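You operate a simulated robot arm through the tools that you are given. There is no shell and no other tool. Be economical: measure what you need, move in short steps, check, and stop when the job is done.

Carry out the task below with a simulated robot arm. There is one attempt and no reset: what you move stays moved.

TASK
Dab red paint over the panel of the white block.
Fine: leave the block in the block holder; put the red dauber back and close the red cover. Set down upright: red dauber. Where these are worked on the way, their far stop is far enough and under half their travel is too little: red cover. A coat counts when it lies all over at full strength: go over it till it gets no stronger.
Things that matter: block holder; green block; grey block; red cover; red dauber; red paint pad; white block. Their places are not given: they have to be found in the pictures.

The check looks at the end state, three seconds after you hand in, the way a careful person would. Anything else that was tipped, shoved, dropped, spilled or broken makes it a failure. A push-on lid holds only when it is set on centred and level and pressed home; a screw cap is set on level and turned clockwise until tight.

THE ROBOT
A 7-joint arm with a two-finger parallel gripper, fixed in place. Base frame: the origin is at the foot of the arm, x ahead of it, y to its left, z up. Readings come in m, degrees, newtons and seconds.
With the tool pointing down near the work surface it reaches from about 0.24 to 0.68 m from the base axis. Its first joint turns from -66.0 to 66.0 degrees. Payload 2.4 kg.
The TCP is the grasp point between the finger pads, 0.03 m short of the fingertips. In the tool frame z runs along the fingers and y along their closing line. Largest opening 0.094 m; finger width 0.028, thickness 0.01; the body of the gripper, 0.05 by 0.096 m, starts 0.055 m behind the TCP.
Orientation is told as [roll, pitch, yaw] about the base's x, y, z axes, in that order, counted from this pose: with the fingers straight down and closing along the base's y, the tool's x points along the base's -x, its y along +y and its z along -z.

THE INTERFACE
- The arm moves only by the tool drive_tool. Its argument "targets" is one flat list of numbers, 7 for each row, row after row: the turn, a rotation vector about the base's x, y, z in units of 45 degrees (1.0 is 45 degrees), then the shift along the base's x, y, z in units of 250 mm (1.0 is 250 mm), then the finger opening in m, from 0 to 0.094. In form: [wx, wy, wz, x, y, z, hand, wx, wy, wz, x, y, z, hand, ...]. A call has 1 to 8 rows; each row is the pose to reach, as a shift and turn from the pose commanded when the call began. A call with a number of a shift or a turn outside -1 to 1 is refused whole. Each row takes 0.2 s and may step no farther than 0.05 m and 8.6 degrees from the row before; otherwise, or with a gripper value out of range, the whole call is refused. A pose out of reach is approached as far as the arm can. The call stops where the force on the tool passes 70 N (or 10 N more than at its start, if that is more) or the arm is blocked; 0.2 s more then pass. The fingers move at their own pace (about 0.153 m/s each) and stop on an object; they squeeze with about 22 N. The grip force told is the motor's: it shows also when the fingers shut on nothing. Time passes only in rows, and 0.2 s behind the last, so rows that repeat a pose let the fingers close. It gives the time, the measured TCP pose, the force on the tool (base axes), the opening and the grip force at its end, in the units of the frame above (readings bear some noise), with the torque about the TCP (base axes, N m) and any sound that the robot's microphone picked up, and new pictures: "pictures" is both (left out), scene, wrist or none.
- Cameras (640 x 400 px; columns grow to the right, rows downward): "scene" is fixed at [0.0335, 0.465, 1.455]; the picture's right is [-0.82, -0.58, 0.00], its down [-0.26, 0.37, -0.89] and it looks along [0.51, -0.73, -0.45] (base axes); focal length 313 px, centre (320, 200). "wrist" rides on the gripper at [0.076, 0.014, -0.102] in the tool frame; the picture's right is [-0.18, 0.98, 0.00], its down [-0.75, -0.14, -0.64] and it looks along [-0.63, -0.12, 0.77] (tool axes); focal length 243 px, centre (320, 200).
- probe_pixels(camera, pixels): for up to 12 pixels [column, row] of the newest picture of that camera ("zoom" is the newest enlarged one), the place [x, y, z] in the base frame of the surface seen there, good to about 0.002 m. It takes no simulated time.
- enlarge(camera, box): a new picture of the part [left, top, right, bottom] of that camera's present view, enlarged. It takes no simulated time.
- finish_job(): hands the job in; it is judged then, once.

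Keep the steps short. Do not move on a guess: measure, check each grasp and each placing, and mend mistakes. In all there are 80 turns and 200 pictures (those below and enlarged ones count). Leave the gripper open and the arm clear of the work at the hand-in unless told otherwise, and finish with a single line.

The tools are called after "Request:" as a command line: name --argument value ..., lists and objects as JSON in quotes. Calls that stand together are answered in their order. drive_tool: Moves the arm, as the interface text tells. Its arguments: {"type":"object","properties":{"targets":{"type":"array"},"pictures":{"type":"string","enum":["both","scene","wrist","none"]}},"required":["targets"]} The other tools are called the same way: probe_pixels (camera, pixels) gives the place of the surface under pixels of a picture; enlarge (camera, box) takes an enlarged picture of a part of a camera's view; finish_job () hands the job in.

At the start:

```text
clock: 0.0
tool_pos: [0.3076, -0.1475, 1.2472]
ee_rot: [0.0, 0.0, 0.0]
ft_force: [0.6, -0.5, 0.8]
torque: [0.01, -0.01, 0.0]
gripper_width: 0.094
gripper_force: 0.2
```

scene: 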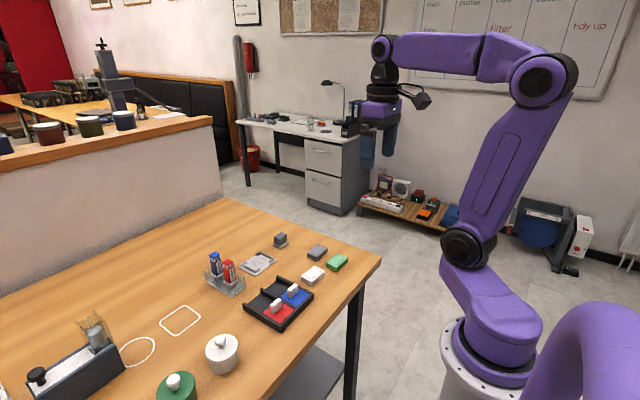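
wrist: 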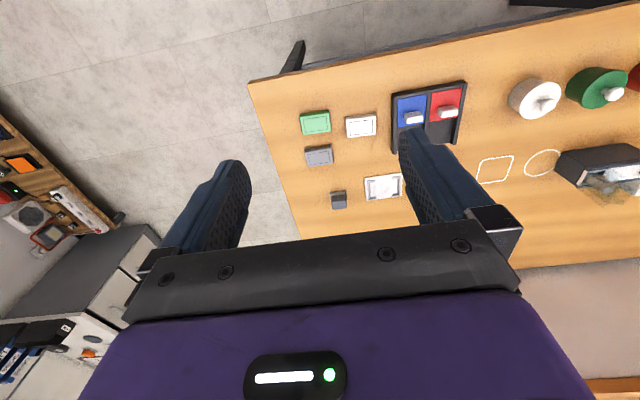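

I see the table with a tray holding red and blue covers (about 278,303), a rack with red and blue daubers (225,275), blocks, and a holder (258,262). I'll enlarge these first.

Request:
enlarge --camera "scene" --box '[190, 220, 390, 345]'

Request:
enlarge --camera "wrist" --box '[280, 70, 480, 220]'

```text
3.20 times, centred on (290, 282) of scene
```

zoom: 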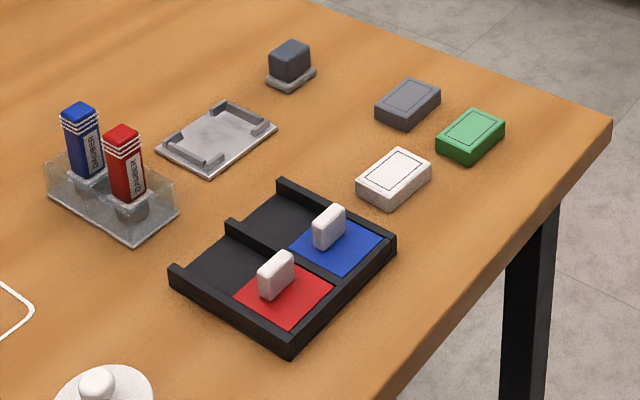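

```text
2.67 times, centred on (380, 145) of wrist
```

zoom: 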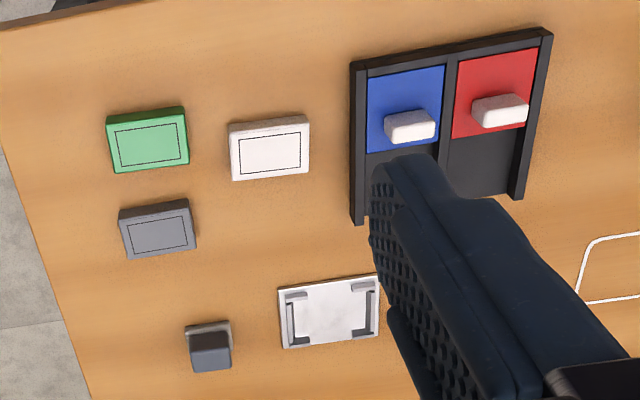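

I'll measure the main points: in the wrist zoom (blocks, holder, covers), and in the scene (daubers).

Request:
probe_pixels --camera "zoom" --pixels '[[231, 125], [307, 117], [308, 172], [235, 180], [270, 150], [283, 290], [372, 282], [378, 335], [286, 347], [330, 312], [60, 200], [297, 320]]'

Request:
probe_pixels --camera "zoom" --pixels '[[475, 100], [520, 97], [525, 120], [479, 127], [455, 66], [537, 50], [457, 135], [480, 160], [518, 195], [548, 32], [385, 120], [360, 215]]'

Request:
probe_pixels --camera "scene" --pixels '[[228, 262], [226, 266], [232, 265], [230, 275], [229, 283], [215, 254], [205, 275], [230, 294], [245, 283], [245, 290], [222, 290], [231, 285]]'

```text
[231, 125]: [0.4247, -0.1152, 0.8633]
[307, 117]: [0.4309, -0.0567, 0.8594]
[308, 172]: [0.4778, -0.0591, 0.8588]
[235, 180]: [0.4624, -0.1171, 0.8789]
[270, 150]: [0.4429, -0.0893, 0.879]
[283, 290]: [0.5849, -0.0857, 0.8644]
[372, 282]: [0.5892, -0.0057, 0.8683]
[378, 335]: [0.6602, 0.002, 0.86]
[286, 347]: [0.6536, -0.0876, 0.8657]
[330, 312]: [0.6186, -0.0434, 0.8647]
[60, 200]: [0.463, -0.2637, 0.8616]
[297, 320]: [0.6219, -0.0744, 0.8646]
```

```text
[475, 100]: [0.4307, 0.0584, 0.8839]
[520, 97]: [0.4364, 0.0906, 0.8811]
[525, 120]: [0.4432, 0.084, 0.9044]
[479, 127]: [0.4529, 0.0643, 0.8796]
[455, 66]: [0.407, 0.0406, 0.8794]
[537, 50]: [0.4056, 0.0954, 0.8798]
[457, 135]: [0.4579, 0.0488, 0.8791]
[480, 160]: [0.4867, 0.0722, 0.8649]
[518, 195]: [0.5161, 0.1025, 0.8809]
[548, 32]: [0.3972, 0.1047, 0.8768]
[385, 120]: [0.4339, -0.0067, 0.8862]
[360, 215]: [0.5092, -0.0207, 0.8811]
```

```text
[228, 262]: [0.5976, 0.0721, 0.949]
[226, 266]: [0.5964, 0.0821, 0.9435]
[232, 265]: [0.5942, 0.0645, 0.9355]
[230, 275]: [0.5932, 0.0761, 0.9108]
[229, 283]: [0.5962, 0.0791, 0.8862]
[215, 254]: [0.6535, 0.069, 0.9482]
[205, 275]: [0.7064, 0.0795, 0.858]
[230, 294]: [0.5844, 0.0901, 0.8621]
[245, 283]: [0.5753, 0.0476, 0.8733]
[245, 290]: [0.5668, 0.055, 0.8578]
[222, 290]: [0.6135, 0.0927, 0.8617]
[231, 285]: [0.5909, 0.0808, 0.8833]
```

Table top is about z=0.860, the white block top about 0.879 near (0.445,-0.088), the holder near (0.62,-0.043). I move down for a closer look.

Request:
drive_tool --targets '[0, 0, 0, 0.04, 0.07, -0.14, 0.094, 0, 0, 0, 0.08, 0.14, -0.28, 0.094, 0, 0, 0, 0.12, 0.21, -0.42, 0.094, 0, 0, 0, 0.16, 0.28, -0.56, 0.094, 0, 0, 0, 0.2, 0.35, -0.7, 0.094]'

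```text
clock: 1.2
tool_pos: [0.3556, -0.0597, 1.0699]
ee_rot: [0.0, 0.0, -0.2]
ft_force: [-0.8, 0.0, -1.2]
torque: [0.0, 0.04, -0.01]
gripper_width: 0.094
gripper_force: 0.1
```

scene: 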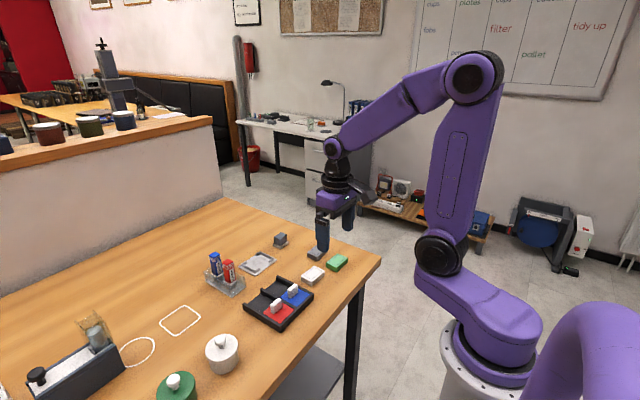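
wrist: 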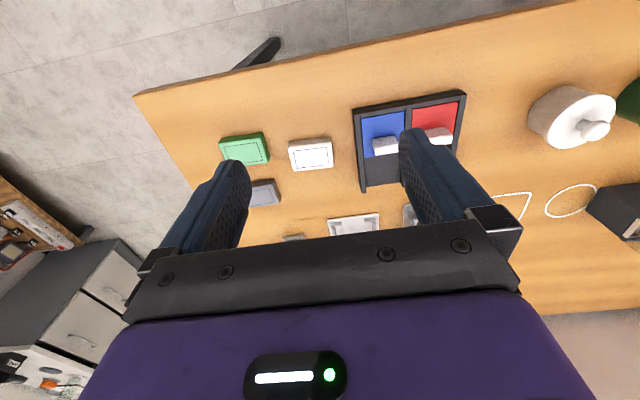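

The white block is at (311,154). I enlarge it and the tray to get exact edges.

Request:
enlarge --camera "wrist" --box '[270, 85, 470, 210]'

```text
3.20 times, centred on (370, 148) of wrist
```

zoom: 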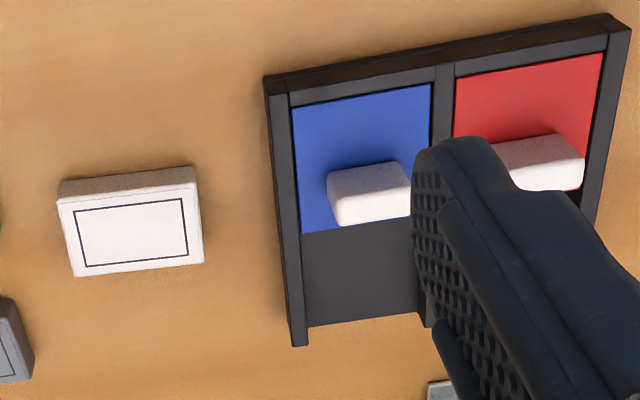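

Request:
probe_pixels --camera "zoom" --pixels '[[62, 204], [193, 186], [201, 262], [78, 274], [134, 232], [80, 213], [182, 200], [187, 253], [88, 265], [300, 130], [297, 225], [312, 315]]'

Request:
probe_pixels --camera "zoom" --pixels '[[460, 90], [598, 60], [583, 180], [515, 155], [560, 145], [570, 172], [500, 120], [610, 100], [440, 100], [540, 185], [293, 345], [330, 200]]'

```text
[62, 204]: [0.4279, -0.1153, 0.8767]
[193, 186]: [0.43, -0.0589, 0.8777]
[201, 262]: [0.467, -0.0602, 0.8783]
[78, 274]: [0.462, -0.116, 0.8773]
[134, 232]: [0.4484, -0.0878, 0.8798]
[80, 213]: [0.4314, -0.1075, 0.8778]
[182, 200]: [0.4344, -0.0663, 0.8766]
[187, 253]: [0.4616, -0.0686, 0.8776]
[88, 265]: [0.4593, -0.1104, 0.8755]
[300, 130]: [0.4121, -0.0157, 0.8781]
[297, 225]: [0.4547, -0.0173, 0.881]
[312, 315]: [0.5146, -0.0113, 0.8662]
```

```text
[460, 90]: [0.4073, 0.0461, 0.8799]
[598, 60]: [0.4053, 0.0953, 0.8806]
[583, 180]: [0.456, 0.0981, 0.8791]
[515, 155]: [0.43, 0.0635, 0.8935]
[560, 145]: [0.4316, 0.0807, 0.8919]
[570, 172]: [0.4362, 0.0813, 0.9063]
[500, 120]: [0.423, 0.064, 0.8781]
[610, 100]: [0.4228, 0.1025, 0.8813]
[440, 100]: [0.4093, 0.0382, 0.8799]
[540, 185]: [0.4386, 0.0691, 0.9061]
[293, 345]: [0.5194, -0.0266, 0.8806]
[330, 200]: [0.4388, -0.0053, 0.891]
```

Block centre (0.447,-0.088), about 57×37 mm, turned about -3°. Next, a view over the holder and the dauber rack: move +0.14 in x.

Request:
drive_tool --targets '[0, 0, 0, 0.19, 0.0, 0, 0.094, 0, 0, 0, 0.37, 0.05, 0, 0.094, 0, 0, 0, 0.54, 0.1, 0, 0.094]' --pictures "wrist"

Request:
enlarge --camera "wrist" --box '[250, 85, 450, 210]'

```text
clock: 2.0
tool_pos: [0.4911, -0.0341, 1.0692]
ee_rot: [0.0, 0.0, 0.0]
ft_force: [0.1, 0.1, -0.6]
torque: [-0.05, 0.02, 0.03]
gripper_width: 0.0939
gripper_force: 0.0
```

wrist: 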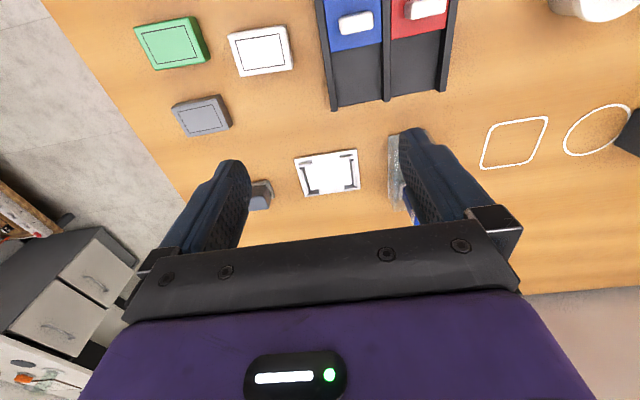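

```text
3.20 times, centred on (350, 148) of wrist
```

zoom: 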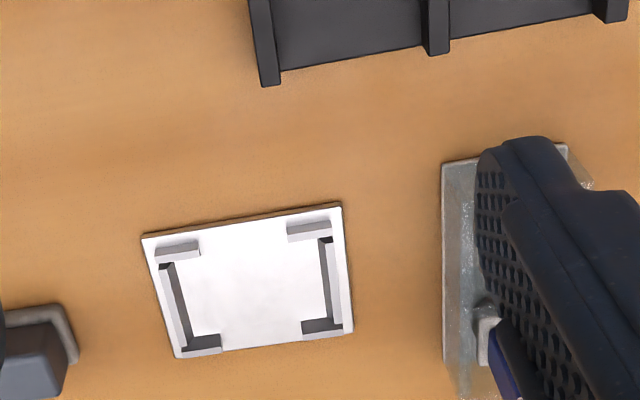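

The holder has walls on the ±y ends, with corner pieces and gaps in the middle of the ±x sides. So the block must be gripped across x. I'll measure the holder.

Request:
probe_pixels --camera "zoom" --pixels '[[144, 238], [340, 206], [352, 330], [178, 355], [200, 250], [290, 235], [218, 345], [305, 325], [192, 310], [322, 265], [250, 280], [163, 250]]'

Request:
probe_pixels --camera "zoom" --pixels '[[175, 243], [310, 221], [204, 351], [325, 331], [172, 300], [333, 270], [178, 257], [308, 237], [202, 338], [318, 320], [175, 265], [188, 335]]'

```text
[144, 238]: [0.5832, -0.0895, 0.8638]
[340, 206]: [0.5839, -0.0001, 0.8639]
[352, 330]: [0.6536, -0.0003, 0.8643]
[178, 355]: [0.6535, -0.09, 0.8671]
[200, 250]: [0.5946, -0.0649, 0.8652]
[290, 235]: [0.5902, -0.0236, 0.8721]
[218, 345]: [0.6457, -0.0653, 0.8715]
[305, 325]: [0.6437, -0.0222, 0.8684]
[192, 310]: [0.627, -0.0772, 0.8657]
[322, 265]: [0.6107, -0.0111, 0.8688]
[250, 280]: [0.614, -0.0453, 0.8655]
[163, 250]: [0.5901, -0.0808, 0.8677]
```

```text
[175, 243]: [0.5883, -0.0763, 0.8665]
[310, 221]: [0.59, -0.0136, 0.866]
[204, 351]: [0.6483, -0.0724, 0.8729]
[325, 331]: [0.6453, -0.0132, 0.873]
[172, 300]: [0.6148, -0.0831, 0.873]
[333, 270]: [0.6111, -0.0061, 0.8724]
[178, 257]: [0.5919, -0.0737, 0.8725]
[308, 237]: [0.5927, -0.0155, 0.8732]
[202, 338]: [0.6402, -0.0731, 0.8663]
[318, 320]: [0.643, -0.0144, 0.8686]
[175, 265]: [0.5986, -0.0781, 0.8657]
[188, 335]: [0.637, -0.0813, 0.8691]
```

Holder centre is (0.6185,-0.045), floor at z=0.865, walls up to 0.873, x-side gaps y -0.065…-0.023. Now I turn the gripper to yaw +87° above the white block.

Request:
drive_tool --targets '[0, 0, 0.167, -0.03, -0.036, 0, 0.06, 0, 0, 0.333, -0.06, -0.072, 0, 0.06, 0, 0, 0.5, -0.09, -0.108, 0, 0.06, 0, 0, 0.667, -0.12, -0.144, 0, 0.06, 0, 0, 0.833, -0.15, -0.18, 0, 0.06, 0, 0, 1.0, -0.176, -0.216, 0, 0.06]' --pictures "none"

Request:
drive_tool --targets '[0, 0, 0.167, 0, 0, -0.07, 0.06, 0, 0, 0.333, 0, 0, -0.14, 0.06, 0, 0, 0.5, 0, 0, -0.21, 0.06, 0, 0, 0.667, 0, 0, -0.28, 0.06, 0, 0, 0.8, 0, 0, -0.35, 0.06, 0, 0, 0.933, 0, 0, -0.4, 0.06]'

```text
clock: 3.4
tool_pos: [0.446, -0.0882, 1.0727]
ee_rot: [0.0, -0.1, 45.0]
ft_force: [-0.9, 0.0, 0.5]
torque: [-0.03, 0.01, 0.02]
gripper_width: 0.0602
gripper_force: 0.0
```

```text
clock: 4.8
tool_pos: [0.45, -0.089, 0.9716]
ee_rot: [0.0, 0.0, 86.9]
ft_force: [0.1, -0.3, 0.6]
torque: [0.02, 0.0, 0.0]
gripper_width: 0.06
gripper_force: 0.1
```

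scene: 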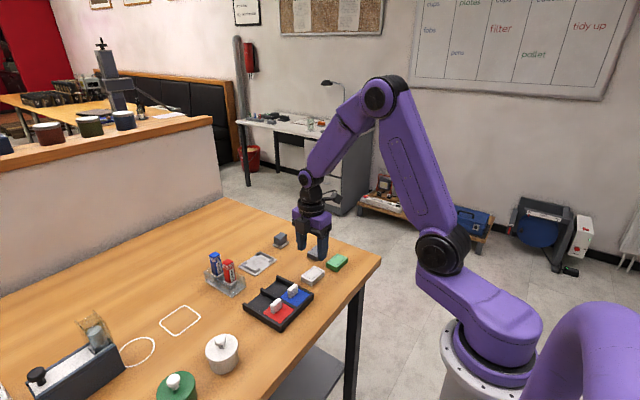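
wrist: 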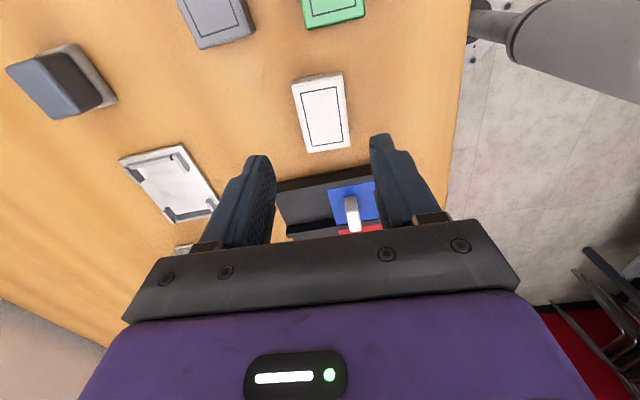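

I see the white block at (321,113). I check its edges again from here before going down.

Request:
probe_pixels --camera "wrist" --pixels '[[295, 86], [340, 78], [349, 147], [308, 151], [322, 115]]'

Request:
enlarge --camera "wrist" --box '[250, 50, 410, 210]'

```text
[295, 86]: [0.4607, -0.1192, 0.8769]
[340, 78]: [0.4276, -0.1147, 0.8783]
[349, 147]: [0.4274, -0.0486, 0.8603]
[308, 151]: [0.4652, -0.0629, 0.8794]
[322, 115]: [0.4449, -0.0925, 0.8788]
```

```text
2.50 times, centred on (330, 130) of wrist
```

zoom: 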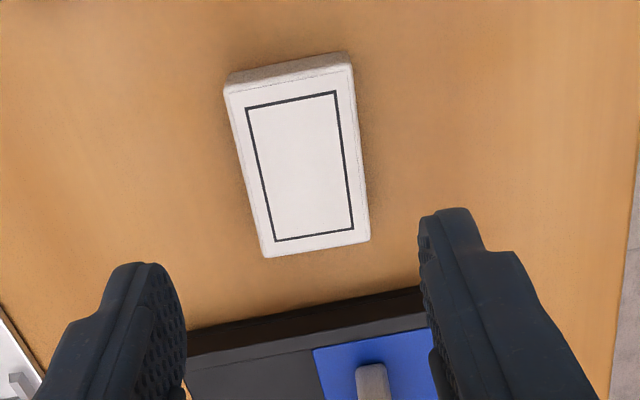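

Request:
probe_pixels --camera "zoom" --pixels '[[230, 98], [345, 72], [364, 236], [270, 252], [248, 108], [336, 92], [352, 229], [276, 240], [355, 150], [247, 170]]'

```text
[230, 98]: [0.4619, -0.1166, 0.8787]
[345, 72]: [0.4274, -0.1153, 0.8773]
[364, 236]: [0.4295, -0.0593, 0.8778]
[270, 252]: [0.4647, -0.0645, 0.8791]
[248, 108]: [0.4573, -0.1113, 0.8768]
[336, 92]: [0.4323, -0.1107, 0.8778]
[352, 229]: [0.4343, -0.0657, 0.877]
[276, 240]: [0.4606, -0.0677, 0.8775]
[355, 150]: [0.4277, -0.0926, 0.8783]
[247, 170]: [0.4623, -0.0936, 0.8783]
```

Block centre (0.446,-0.089). I move 2.4 mm back in x, descend to TCP z 0.896, then close.

Request:
drive_tool --targets '[0, 0, 0, -0.01, 0, -0.15, 0.06, 0, 0, 0, -0.01, 0, -0.25, 0.06, 0, 0, 0, -0.01, 0, -0.305, 0.06, 0, 0, 0, -0.01, 0, -0.305, 0.0, 0, 0, 0, -0.01, 0, -0.305, 0.0]'

```text
clock: 6.0
tool_pos: [0.4454, -0.0894, 0.8971]
ee_rot: [0.0, -0.1, 87.0]
ft_force: [0.3, 0.0, -0.7]
torque: [0.0, -0.01, -0.01]
gripper_width: 0.0391
gripper_force: 21.7
```

scene: 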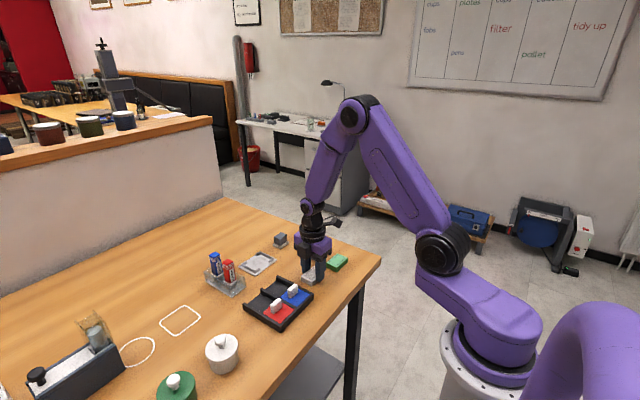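
wrist: 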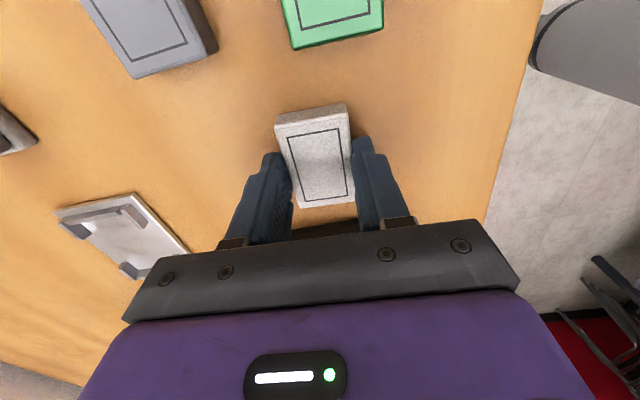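

Gripped at 39 mm, with 21.7 N. I lift it and carry it over the holder, turning to yaw 90°.

Request:
drive_tool --targets '[0, 0, 0, 0, 0, 0.13, 0.0, 0, 0, 0, 0, 0, 0.25, 0.0, 0, 0, 0.02, 0.17, 0.044, 0.25, 0.0, 0, 0, 0.04, 0.345, 0.088, 0.25, 0.0, 0, 0, 0.06, 0.52, 0.132, 0.25, 0.0, 0, 0, 0.067, 0.689, 0.176, 0.25, 0.0, 0, 0, 0.067, 0.689, 0.176, 0.25, 0.0]'

Request:
enlarge --camera "wrist" --box '[240, 70, 400, 230]'

```text
clock: 7.6
tool_pos: [0.6219, -0.0473, 0.9615]
ee_rot: [0.0, 0.1, 90.0]
ft_force: [0.2, -0.1, -0.8]
torque: [0.0, 0.01, 0.01]
gripper_width: 0.0393
gripper_force: 21.9
```

scene: 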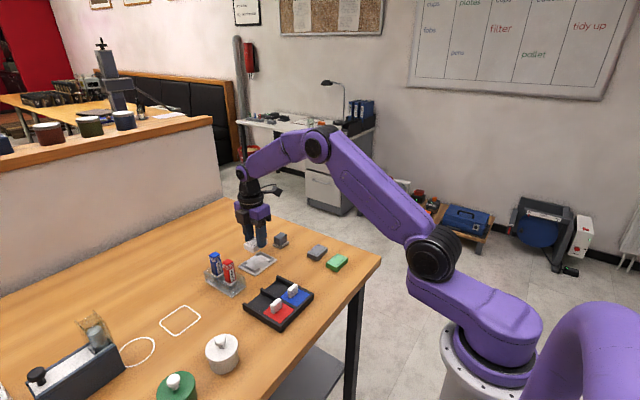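
wrist: 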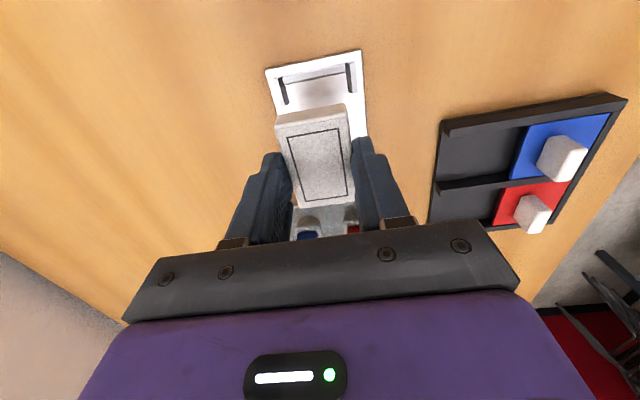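

```text
2.50 times, centred on (320, 150) of wrist
```

zoom: 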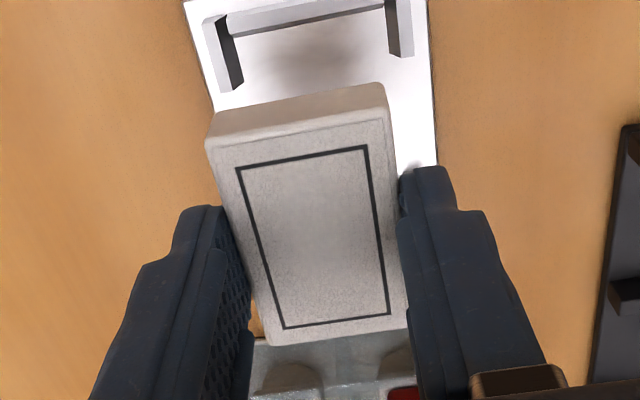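

I check the block's top corners against the holder's visible edges, all in this picture.

Request:
probe_pixels --camera "zoom" --pixels '[[215, 145], [380, 120], [402, 325], [273, 340], [240, 168], [368, 146], [386, 312], [284, 327], [195, 30], [425, 20], [238, 60], [388, 30]]'

```text
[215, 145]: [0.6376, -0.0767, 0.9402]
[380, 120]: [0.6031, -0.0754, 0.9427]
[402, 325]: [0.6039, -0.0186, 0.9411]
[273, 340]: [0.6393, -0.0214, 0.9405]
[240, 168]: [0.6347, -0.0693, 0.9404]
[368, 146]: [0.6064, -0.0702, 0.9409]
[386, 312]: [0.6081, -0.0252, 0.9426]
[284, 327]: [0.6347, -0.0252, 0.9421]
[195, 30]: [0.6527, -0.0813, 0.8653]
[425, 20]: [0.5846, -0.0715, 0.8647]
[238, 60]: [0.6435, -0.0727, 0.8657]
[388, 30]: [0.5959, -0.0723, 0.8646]
```

The block's centre is at (0.621,-0.0478) and the target is (0.619,-0.045). I correct by -2 mm and +2.7 mm, then lower to the floor.

Request:
drive_tool --targets '[0, 0, 0, -0.008, 0.011, 0, 0.0, 0, 0, 0, -0.008, 0.011, -0.12, 0.0, 0, 0, 0, -0.008, 0.011, -0.18, 0.0, 0, 0, 0, -0.008, 0.011, -0.21, 0.0, 0, 0, 0, -0.008, 0.011, -0.225, 0.0]' --pictures "wrist"

Request:
enlarge --camera "wrist" --box '[240, 70, 400, 230]'

```text
clock: 8.8
tool_pos: [0.6174, -0.0431, 0.9026]
ee_rot: [0.0, 0.0, 90.0]
ft_force: [-1.6, 0.7, 3.9]
torque: [0.02, 0.06, 0.04]
gripper_width: 0.0389
gripper_force: 22.1
```

wrist: 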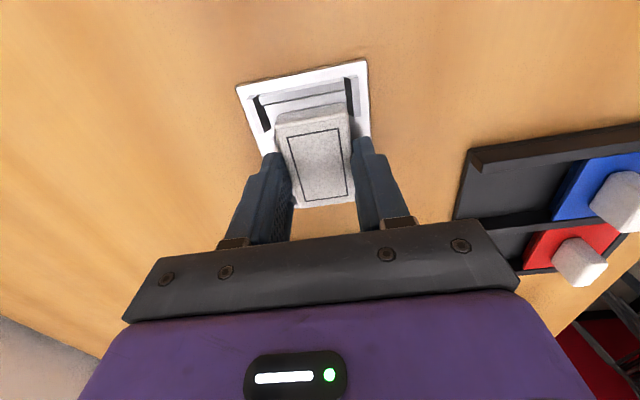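

```text
2.50 times, centred on (320, 150) of wrist
```

zoom: 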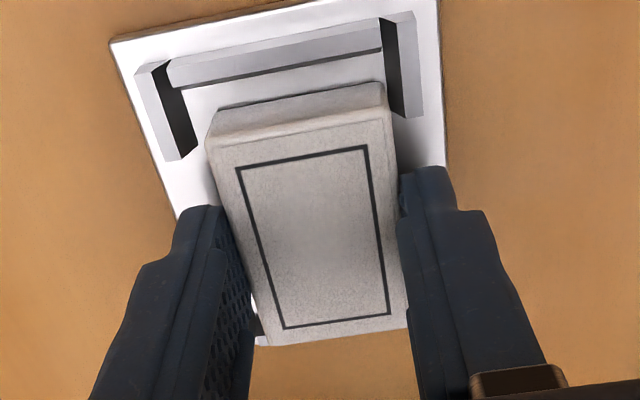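

The force is only 3.9 N; I measure the block against the walls.

Request:
probe_pixels --camera "zoom" --pixels '[[215, 145], [380, 120], [402, 325], [273, 340], [240, 168], [368, 146], [386, 312], [284, 327], [178, 95], [385, 65], [270, 80], [215, 95]]'

```text
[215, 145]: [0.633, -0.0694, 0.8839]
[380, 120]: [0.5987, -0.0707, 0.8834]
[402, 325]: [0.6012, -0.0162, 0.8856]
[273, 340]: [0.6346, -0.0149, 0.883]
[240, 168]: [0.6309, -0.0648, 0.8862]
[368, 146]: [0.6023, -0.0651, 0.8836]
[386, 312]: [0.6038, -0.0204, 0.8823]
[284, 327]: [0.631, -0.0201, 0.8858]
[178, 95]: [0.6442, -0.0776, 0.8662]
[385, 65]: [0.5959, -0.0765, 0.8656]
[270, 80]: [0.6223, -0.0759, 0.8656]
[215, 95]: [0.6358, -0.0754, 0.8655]
```

The block is flat on the floor (top 0.884) inside the walls, slightly off centre. I nudge it +2.5/-2 mm, release and lift.

Request:
drive_tool --targets '[0, 0, 0, 0.01, -0.008, 0.006, 0.0, 0, 0, 0, 0.01, -0.008, 0.0, 0.0, 0, 0, 0, 0.01, -0.008, 0.0, 0.06, 0, 0, 0, 0.01, -0.008, 0.0, 0.06, 0, 0, 0, 0.01, -0.008, 0.15, 0.06, 0, 0, 0, 0.01, -0.008, 0.34, 0.06, 0, 0, 0, 0.01, -0.008, 0.53, 0.06]'

Request:
enlarge --camera "wrist" --box '[240, 60, 420, 210]'

Request:
enlarge --camera "scene" --box '[190, 235, 310, 310]'

```text
clock: 10.4
tool_pos: [0.6163, -0.0449, 1.0356]
ee_rot: [0.1, 0.0, 90.0]
ft_force: [-0.1, -0.3, 0.1]
torque: [-0.02, 0.0, 0.0]
gripper_width: 0.0597
gripper_force: 0.1
```

scene: 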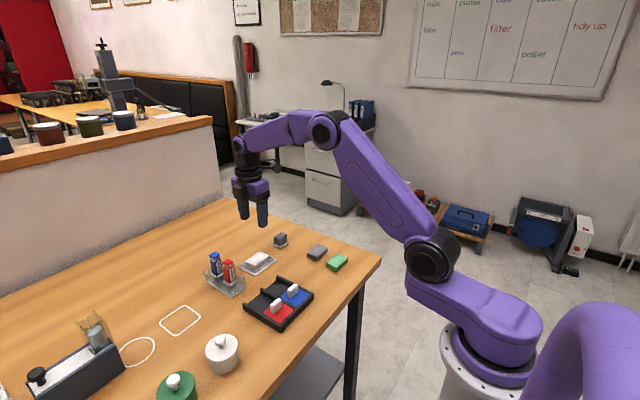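
wrist: 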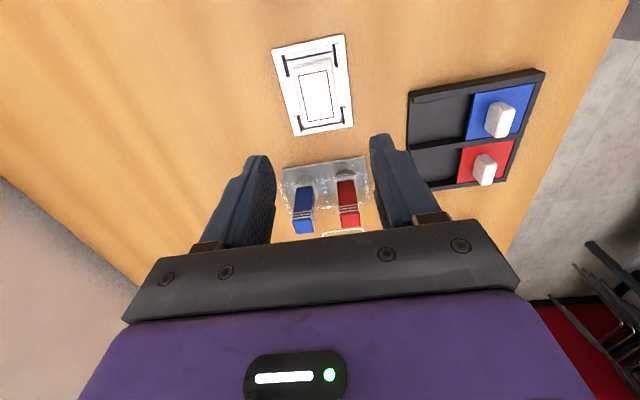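

```text
2.67 times, centred on (330, 135) of wrist
```

zoom: 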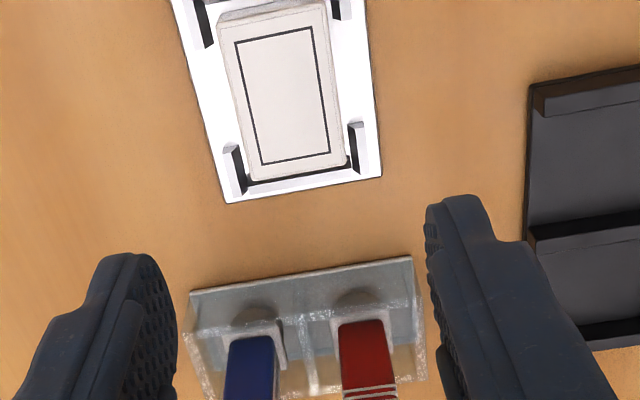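

```text
5.33 times, centred on (250, 272) of scene
```

zoom: 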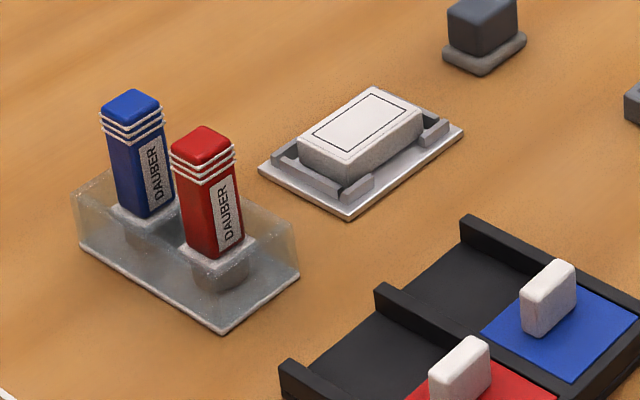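

The block sits seated within the walls. Next is the red cover's knob; I enlarge it for measuring, together with the dauber.

Request:
enlarge --camera "wrist" --box '[400, 60, 560, 200]'

```text
2.86 times, centred on (480, 130) of wrist
```

zoom: 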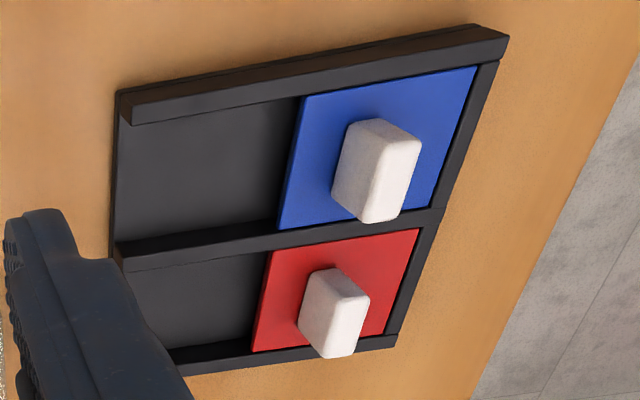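

Request:
probe_pixels --camera "zoom" --pixels '[[338, 278], [365, 300], [352, 350], [326, 350], [352, 315], [318, 272], [300, 330], [310, 345], [270, 258], [255, 345], [415, 235], [383, 328]]'

```text
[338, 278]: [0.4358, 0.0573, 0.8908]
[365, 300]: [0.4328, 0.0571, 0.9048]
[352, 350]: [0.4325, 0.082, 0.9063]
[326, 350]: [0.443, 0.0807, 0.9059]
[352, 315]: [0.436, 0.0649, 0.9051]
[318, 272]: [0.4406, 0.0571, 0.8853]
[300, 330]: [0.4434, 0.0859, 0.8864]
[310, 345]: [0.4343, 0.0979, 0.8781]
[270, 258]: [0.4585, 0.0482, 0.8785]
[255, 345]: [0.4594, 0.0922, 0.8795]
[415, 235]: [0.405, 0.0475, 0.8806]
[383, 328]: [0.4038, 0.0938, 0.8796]
```

The red knob is x 0.430–0.444, y 0.057–0.085, top 0.906. I move above it with a 0.04 opening.

Request:
drive_tool --targets '[0, 0, 0, -0.146, 0.092, 0, 0.04, 0, 0, 0, -0.291, 0.184, 0, 0.04, 0, 0, 0, -0.437, 0.275, 0, 0.04, 0, 0, 0, -0.582, 0.367, 0, 0.04, 0, 0, 0, -0.728, 0.459, -0.05, 0.04, 0, 0, 0, -0.728, 0.459, -0.2, 0.04, 0, 0, 0, -0.728, 0.459, -0.36, 0.04, 0, 0, 0, -0.728, 0.459, -0.36, 0.04]' --pictures "wrist"

Request:
enlarge --camera "wrist" --box '[220, 60, 420, 220]'

```text
clock: 12.2
tool_pos: [0.436, 0.0707, 0.9435]
ee_rot: [0.1, 0.0, 89.9]
ft_force: [-0.5, -0.7, 0.2]
torque: [-0.01, -0.03, 0.02]
gripper_width: 0.04
gripper_force: 0.0
```

wrist: 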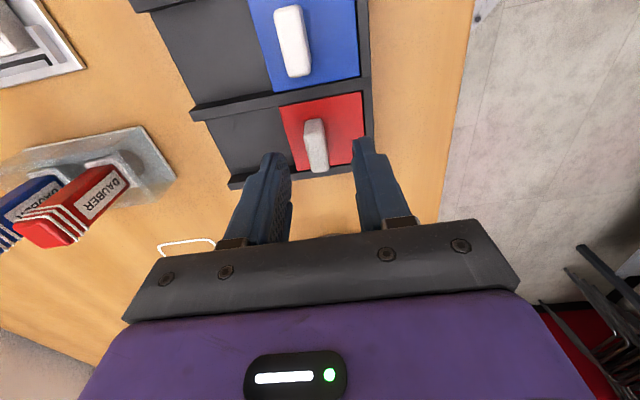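

```text
2.50 times, centred on (320, 140) of wrist
```

zoom: 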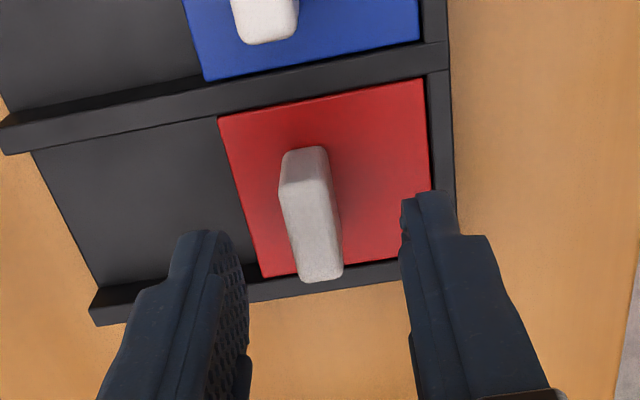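

The knob lies between the fingers. I go down to z 0.916 and close.

Request:
drive_tool --targets '[0, 0, 0, 0, 0, -0.115, 0.04, 0, 0, 0, 0, 0, -0.115, 0.0, 0, 0, 0, 0, 0, -0.115, 0.0]' --pictures "wrist"

```text
clock: 13.0
tool_pos: [0.4385, 0.0708, 0.9177]
ee_rot: [-0.1, 0.0, 89.9]
ft_force: [4.1, -1.8, 5.4]
torque: [0.04, -0.02, 0.02]
gripper_width: 0.0122
gripper_force: 44.8
```

wrist: 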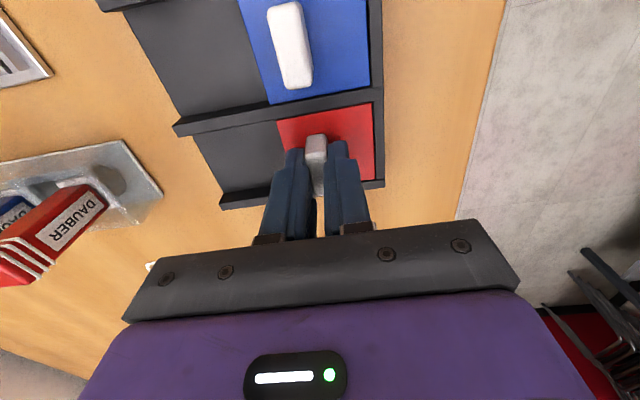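

Gripped (12.2 mm). Now I slide the cover along +x in small steps toward its far stop.

Request:
drive_tool --targets '[0, 0, 0, 0.04, 0, 0, 0.0, 0, 0, 0, 0.08, 0, 0, 0.0, 0, 0, 0, 0.12, 0, 0, 0.0, 0, 0, 0, 0.16, 0, 0, 0.0, 0, 0, 0, 0.19, 0, 0, 0.0, 0, 0, 0, 0.21, 0, 0, 0.0, 0, 0, 0, 0.225, 0, 0, 0.0]' --pictures "both"

```text
clock: 14.6
tool_pos: [0.4931, 0.0702, 0.917]
ee_rot: [-0.2, 0.0, 90.0]
ft_force: [2.6, 6.3, 15.1]
torque: [0.15, 0.06, -0.02]
gripper_width: 0.0117
gripper_force: 44.8
```

scene: 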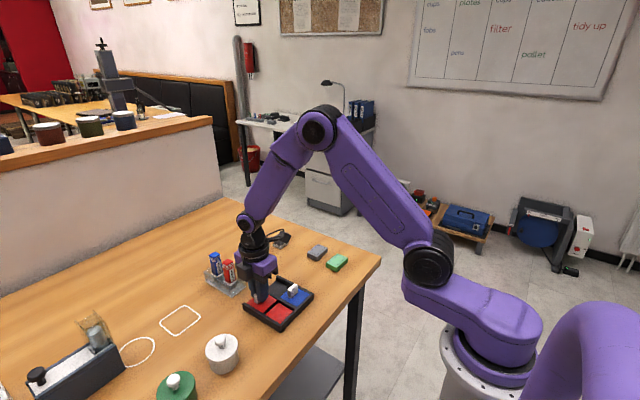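
wrist: 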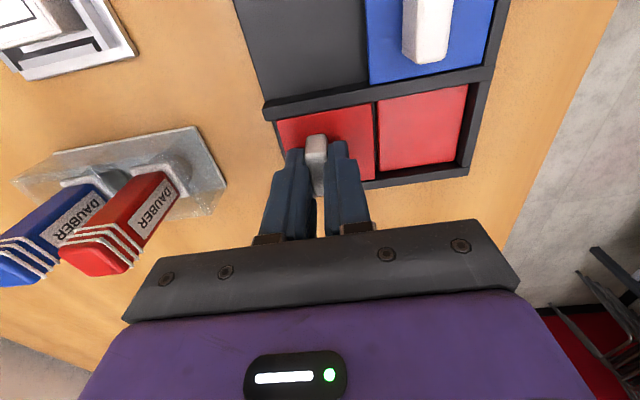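

The cover has moved 55 mm and the whole red pad is exposed. I release and lift, then look at the dauber and pad.

Request:
drive_tool --targets '[0, 0, 0, 0, 0, 0, 0.04, 0, 0, 0, 0, 0, 0, 0.04, 0, 0, 0, 0, 0, 0.15, 0.04, 0, 0, 0, 0, -0.1, 0.33, 0.05, 0, 0, 0, 0, -0.2, 0.5, 0.06]' --pictures "wrist"

Request:
enlarge --camera "wrist" --box '[120, 60, 440, 260]'

Request:
enlarge --camera "scene" --box '[195, 240, 325, 335]'

```text
refused: row 4 steps farther than a row can; nothing moved
```

```text
2.00 times, centred on (280, 160) of wrist
```

zoom: 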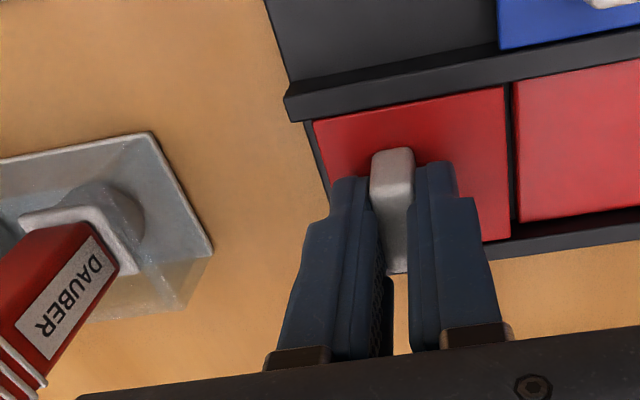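

```text
4.21 times, centred on (260, 288) of scene
```

zoom: 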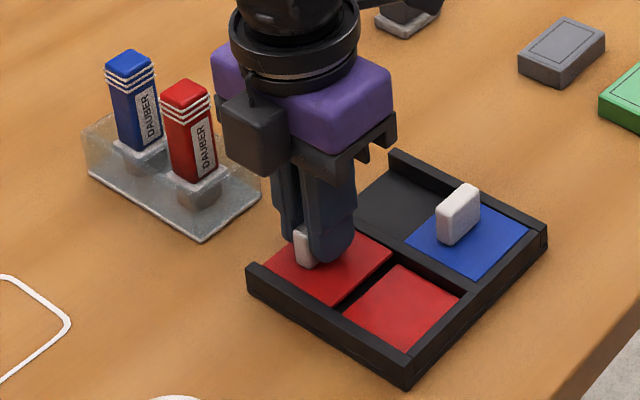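

The step was too long. I do it again with shorter rows, backing off towards -y and +x to view the rack.

Request:
drive_tool --targets '[0, 0, 0, 0, 0, 0, 0.04, 0, 0, 0, 0, 0, 0, 0.04, 0, 0, 0, 0, 0, 0.18, 0.04, 0, 0, 0, 0.06, -0.1, 0.33, 0.05, 0, 0, 0, 0.12, -0.2, 0.48, 0.06, 0, 0, 0, 0.22, -0.3, 0.6, 0.06, 0, 0, 0, 0.32, -0.4, 0.7, 0.06]' --pictures "wrist"

Request:
enlarge --camera "wrist" --box '[220, 60, 480, 220]'

Request:
enlarge --camera "scene" --box '[195, 240, 325, 335]'

```text
clock: 16.2
tool_pos: [0.5722, -0.0306, 1.0901]
ee_rot: [0.1, 0.0, 90.1]
ft_force: [-0.3, -0.2, 0.3]
torque: [-0.02, 0.01, -0.02]
gripper_width: 0.06
gripper_force: 0.0
```

wrist: 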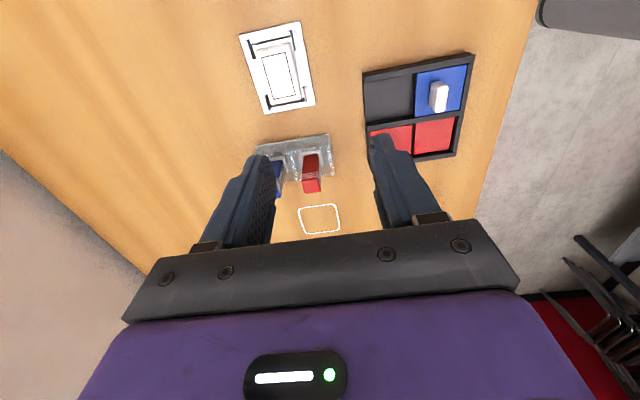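

```text
2.46 times, centred on (350, 140) of wrist
```

zoom: 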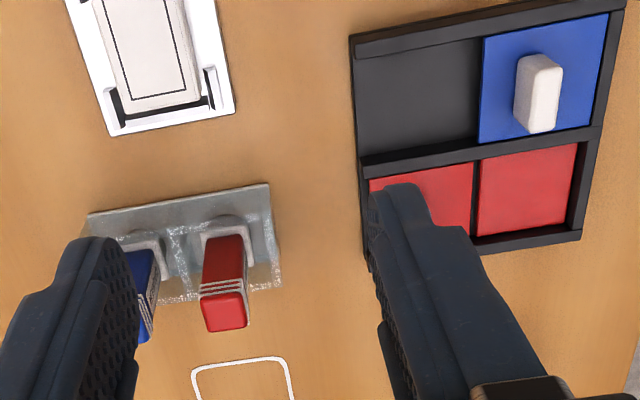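

```text
4.21 times, centred on (260, 288) of scene
```

zoom: 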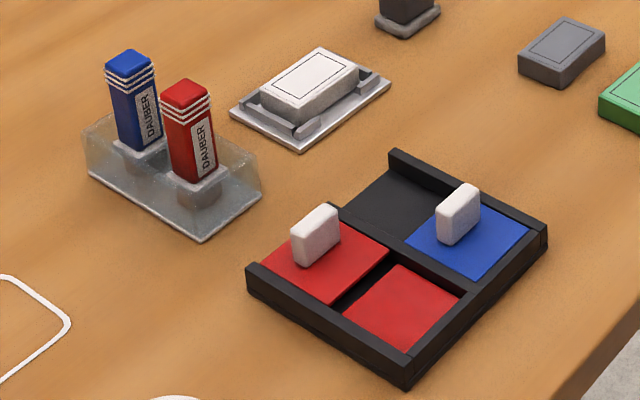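

Cover stays open. Now I measure the red dauber (scene zoom), its rack, and the pad.

Request:
probe_pixels --camera "zoom" --pixels '[[185, 95], [163, 93], [187, 82], [208, 92], [185, 104], [168, 140], [192, 183], [216, 172], [200, 195], [222, 175], [196, 205], [180, 120]]'

Request:
probe_pixels --camera "zoom" --pixels '[[201, 240], [258, 195], [258, 160], [86, 172], [400, 270], [455, 297], [405, 348], [347, 308], [130, 62], [400, 310], [340, 250], [385, 255]]'

Request:
probe_pixels --camera "wrist" --pixels '[[304, 184], [318, 182], [312, 191], [303, 189], [319, 189], [305, 160], [316, 158], [416, 130], [452, 119], [446, 150], [418, 153], [434, 136]]'

```text
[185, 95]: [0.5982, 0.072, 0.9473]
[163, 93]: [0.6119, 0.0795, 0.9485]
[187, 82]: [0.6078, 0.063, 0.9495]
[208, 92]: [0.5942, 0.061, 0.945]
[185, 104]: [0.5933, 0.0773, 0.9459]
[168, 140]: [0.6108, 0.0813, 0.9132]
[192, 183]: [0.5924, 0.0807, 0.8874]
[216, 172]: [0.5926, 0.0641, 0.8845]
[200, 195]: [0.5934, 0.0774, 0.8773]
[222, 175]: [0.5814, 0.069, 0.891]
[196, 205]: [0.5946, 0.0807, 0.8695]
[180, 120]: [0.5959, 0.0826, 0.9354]
```

```text
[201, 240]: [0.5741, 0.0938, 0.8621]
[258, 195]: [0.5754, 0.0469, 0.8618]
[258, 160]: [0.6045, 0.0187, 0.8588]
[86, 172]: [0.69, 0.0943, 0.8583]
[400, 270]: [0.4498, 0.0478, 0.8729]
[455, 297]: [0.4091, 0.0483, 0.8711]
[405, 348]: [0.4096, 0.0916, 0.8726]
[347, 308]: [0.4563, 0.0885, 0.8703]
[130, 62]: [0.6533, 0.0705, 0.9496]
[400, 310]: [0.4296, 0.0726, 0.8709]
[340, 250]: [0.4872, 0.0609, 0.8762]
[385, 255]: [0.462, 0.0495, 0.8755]
```

```text
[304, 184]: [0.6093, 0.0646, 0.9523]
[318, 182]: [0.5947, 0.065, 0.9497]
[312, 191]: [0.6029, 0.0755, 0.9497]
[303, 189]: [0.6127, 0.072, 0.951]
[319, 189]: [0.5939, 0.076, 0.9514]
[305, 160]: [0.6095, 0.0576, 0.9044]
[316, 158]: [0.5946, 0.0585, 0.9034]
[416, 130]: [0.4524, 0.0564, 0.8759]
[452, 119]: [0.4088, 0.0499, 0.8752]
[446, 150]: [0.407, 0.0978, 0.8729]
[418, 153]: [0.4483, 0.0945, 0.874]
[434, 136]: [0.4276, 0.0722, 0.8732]
```

Red dauber: body x 0.593–0.613, y 0.061–0.082, top 0.950; pad centre (0.430,0.0715), z 0.8715, about 44 mm square. I move above the dauber with a 0.04 opening.

Request:
drive_tool --targets '[0, 0, 0, 0.06, 0.15, 0, 0.04, 0, 0, 0, 0.117, 0.3, 0, 0.04, 0, 0, 0, 0.117, 0.404, -0.1, 0.04, 0, 0, 0, 0.117, 0.404, -0.25, 0.04, 0, 0, 0, 0.117, 0.404, -0.364, 0.04, 0, 0, 0, 0.117, 0.404, -0.364, 0.04]'

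Request:
enlarge --camera "wrist" --box '[220, 60, 420, 220]'

```text
clock: 17.6
tool_pos: [0.6028, 0.0717, 0.9988]
ee_rot: [0.0, 0.0, 90.1]
ft_force: [-1.1, -0.3, 0.1]
torque: [-0.02, 0.03, -0.01]
gripper_width: 0.0399
gripper_force: 0.0
```

scene: 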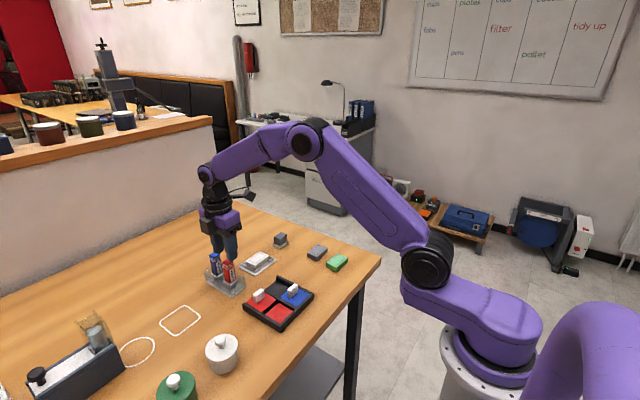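
wrist: 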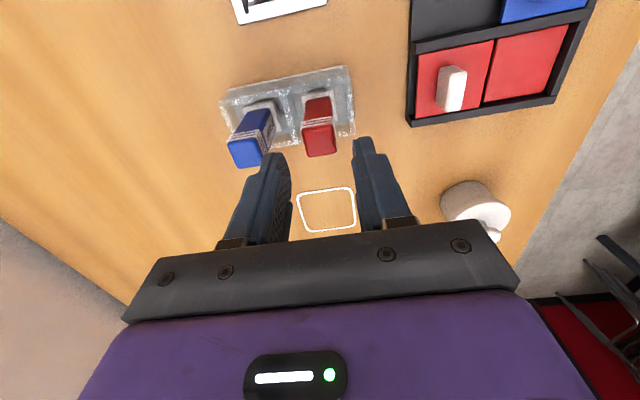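

```text
2.50 times, centred on (320, 140) of wrist
```

zoom: 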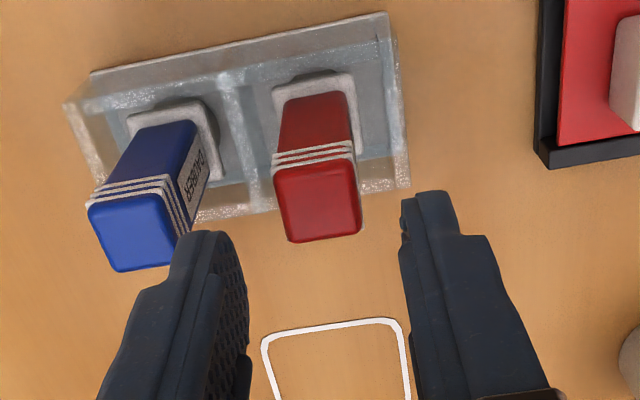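

I verify the dauber top's corners from here.

Request:
probe_pixels --camera "zoom" --pixels '[[280, 175], [350, 167], [358, 228], [292, 236], [318, 200], [195, 120], [270, 82], [352, 75], [360, 148], [395, 20], [407, 180], [100, 80]]'

```text
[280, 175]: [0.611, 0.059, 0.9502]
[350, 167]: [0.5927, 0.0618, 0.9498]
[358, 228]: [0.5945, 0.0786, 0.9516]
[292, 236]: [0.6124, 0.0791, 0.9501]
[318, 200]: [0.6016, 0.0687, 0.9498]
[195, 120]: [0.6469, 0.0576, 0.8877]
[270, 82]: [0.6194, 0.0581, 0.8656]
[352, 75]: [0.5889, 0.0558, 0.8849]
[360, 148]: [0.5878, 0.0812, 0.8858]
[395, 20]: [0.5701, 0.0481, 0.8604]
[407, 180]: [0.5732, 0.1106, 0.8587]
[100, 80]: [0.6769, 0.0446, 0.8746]
```

Dauber centre is (0.6027,0.070). I descend to z 0.921 (tips 0.891, above the collar at 0.885), then grip.

Request:
drive_tool --targets '[0, 0, 0, 0, -0.005, -0.15, 0.04, 0, 0, 0, 0, -0.005, -0.26, 0.04, 0, 0, 0, 0, -0.005, -0.316, 0.04, 0, 0, 0, 0, -0.005, -0.316, 0.0, 0, 0, 0, 0, -0.005, -0.316, 0.0]' --pictures "wrist"

```text
clock: 18.5
tool_pos: [0.6041, 0.0695, 0.9274]
ee_rot: [-0.2, -0.1, 90.1]
ft_force: [1.6, 0.1, 5.3]
torque: [-0.03, -0.05, 0.0]
gripper_width: 0.0252
gripper_force: 21.4
stopped in row 4: the force on the tool passed its limit at 75 N (the readings are from after the stop); the commanded pose is now the measured one
```

wrist: 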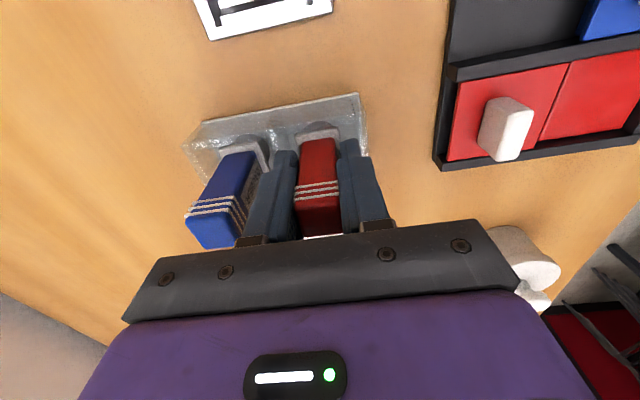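

Something stopped the fingers near z 0.927 (75 N), now down to 5 N, with 25 mm opening. I look closely.

Request:
enlarge --camera "wrist" --box '[180, 80, 420, 250]'

Request:
enlarge --camera "scene" --box '[185, 220, 275, 300]'

```text
2.35 times, centred on (300, 165) of wrist
```

zoom: 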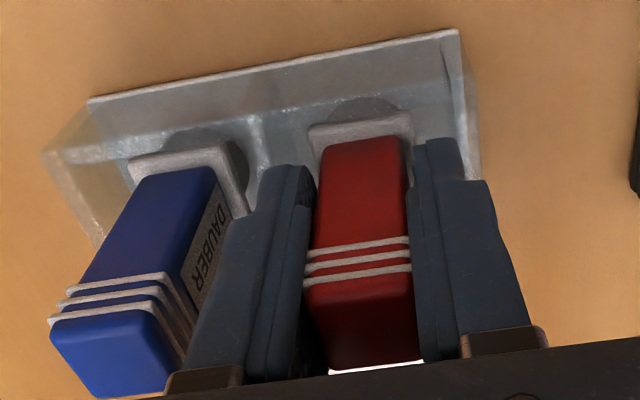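

```text
5.00 times, centred on (230, 260) of scene
```

zoom: 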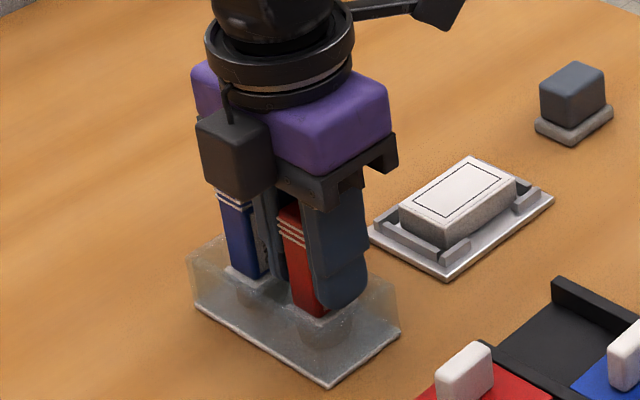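

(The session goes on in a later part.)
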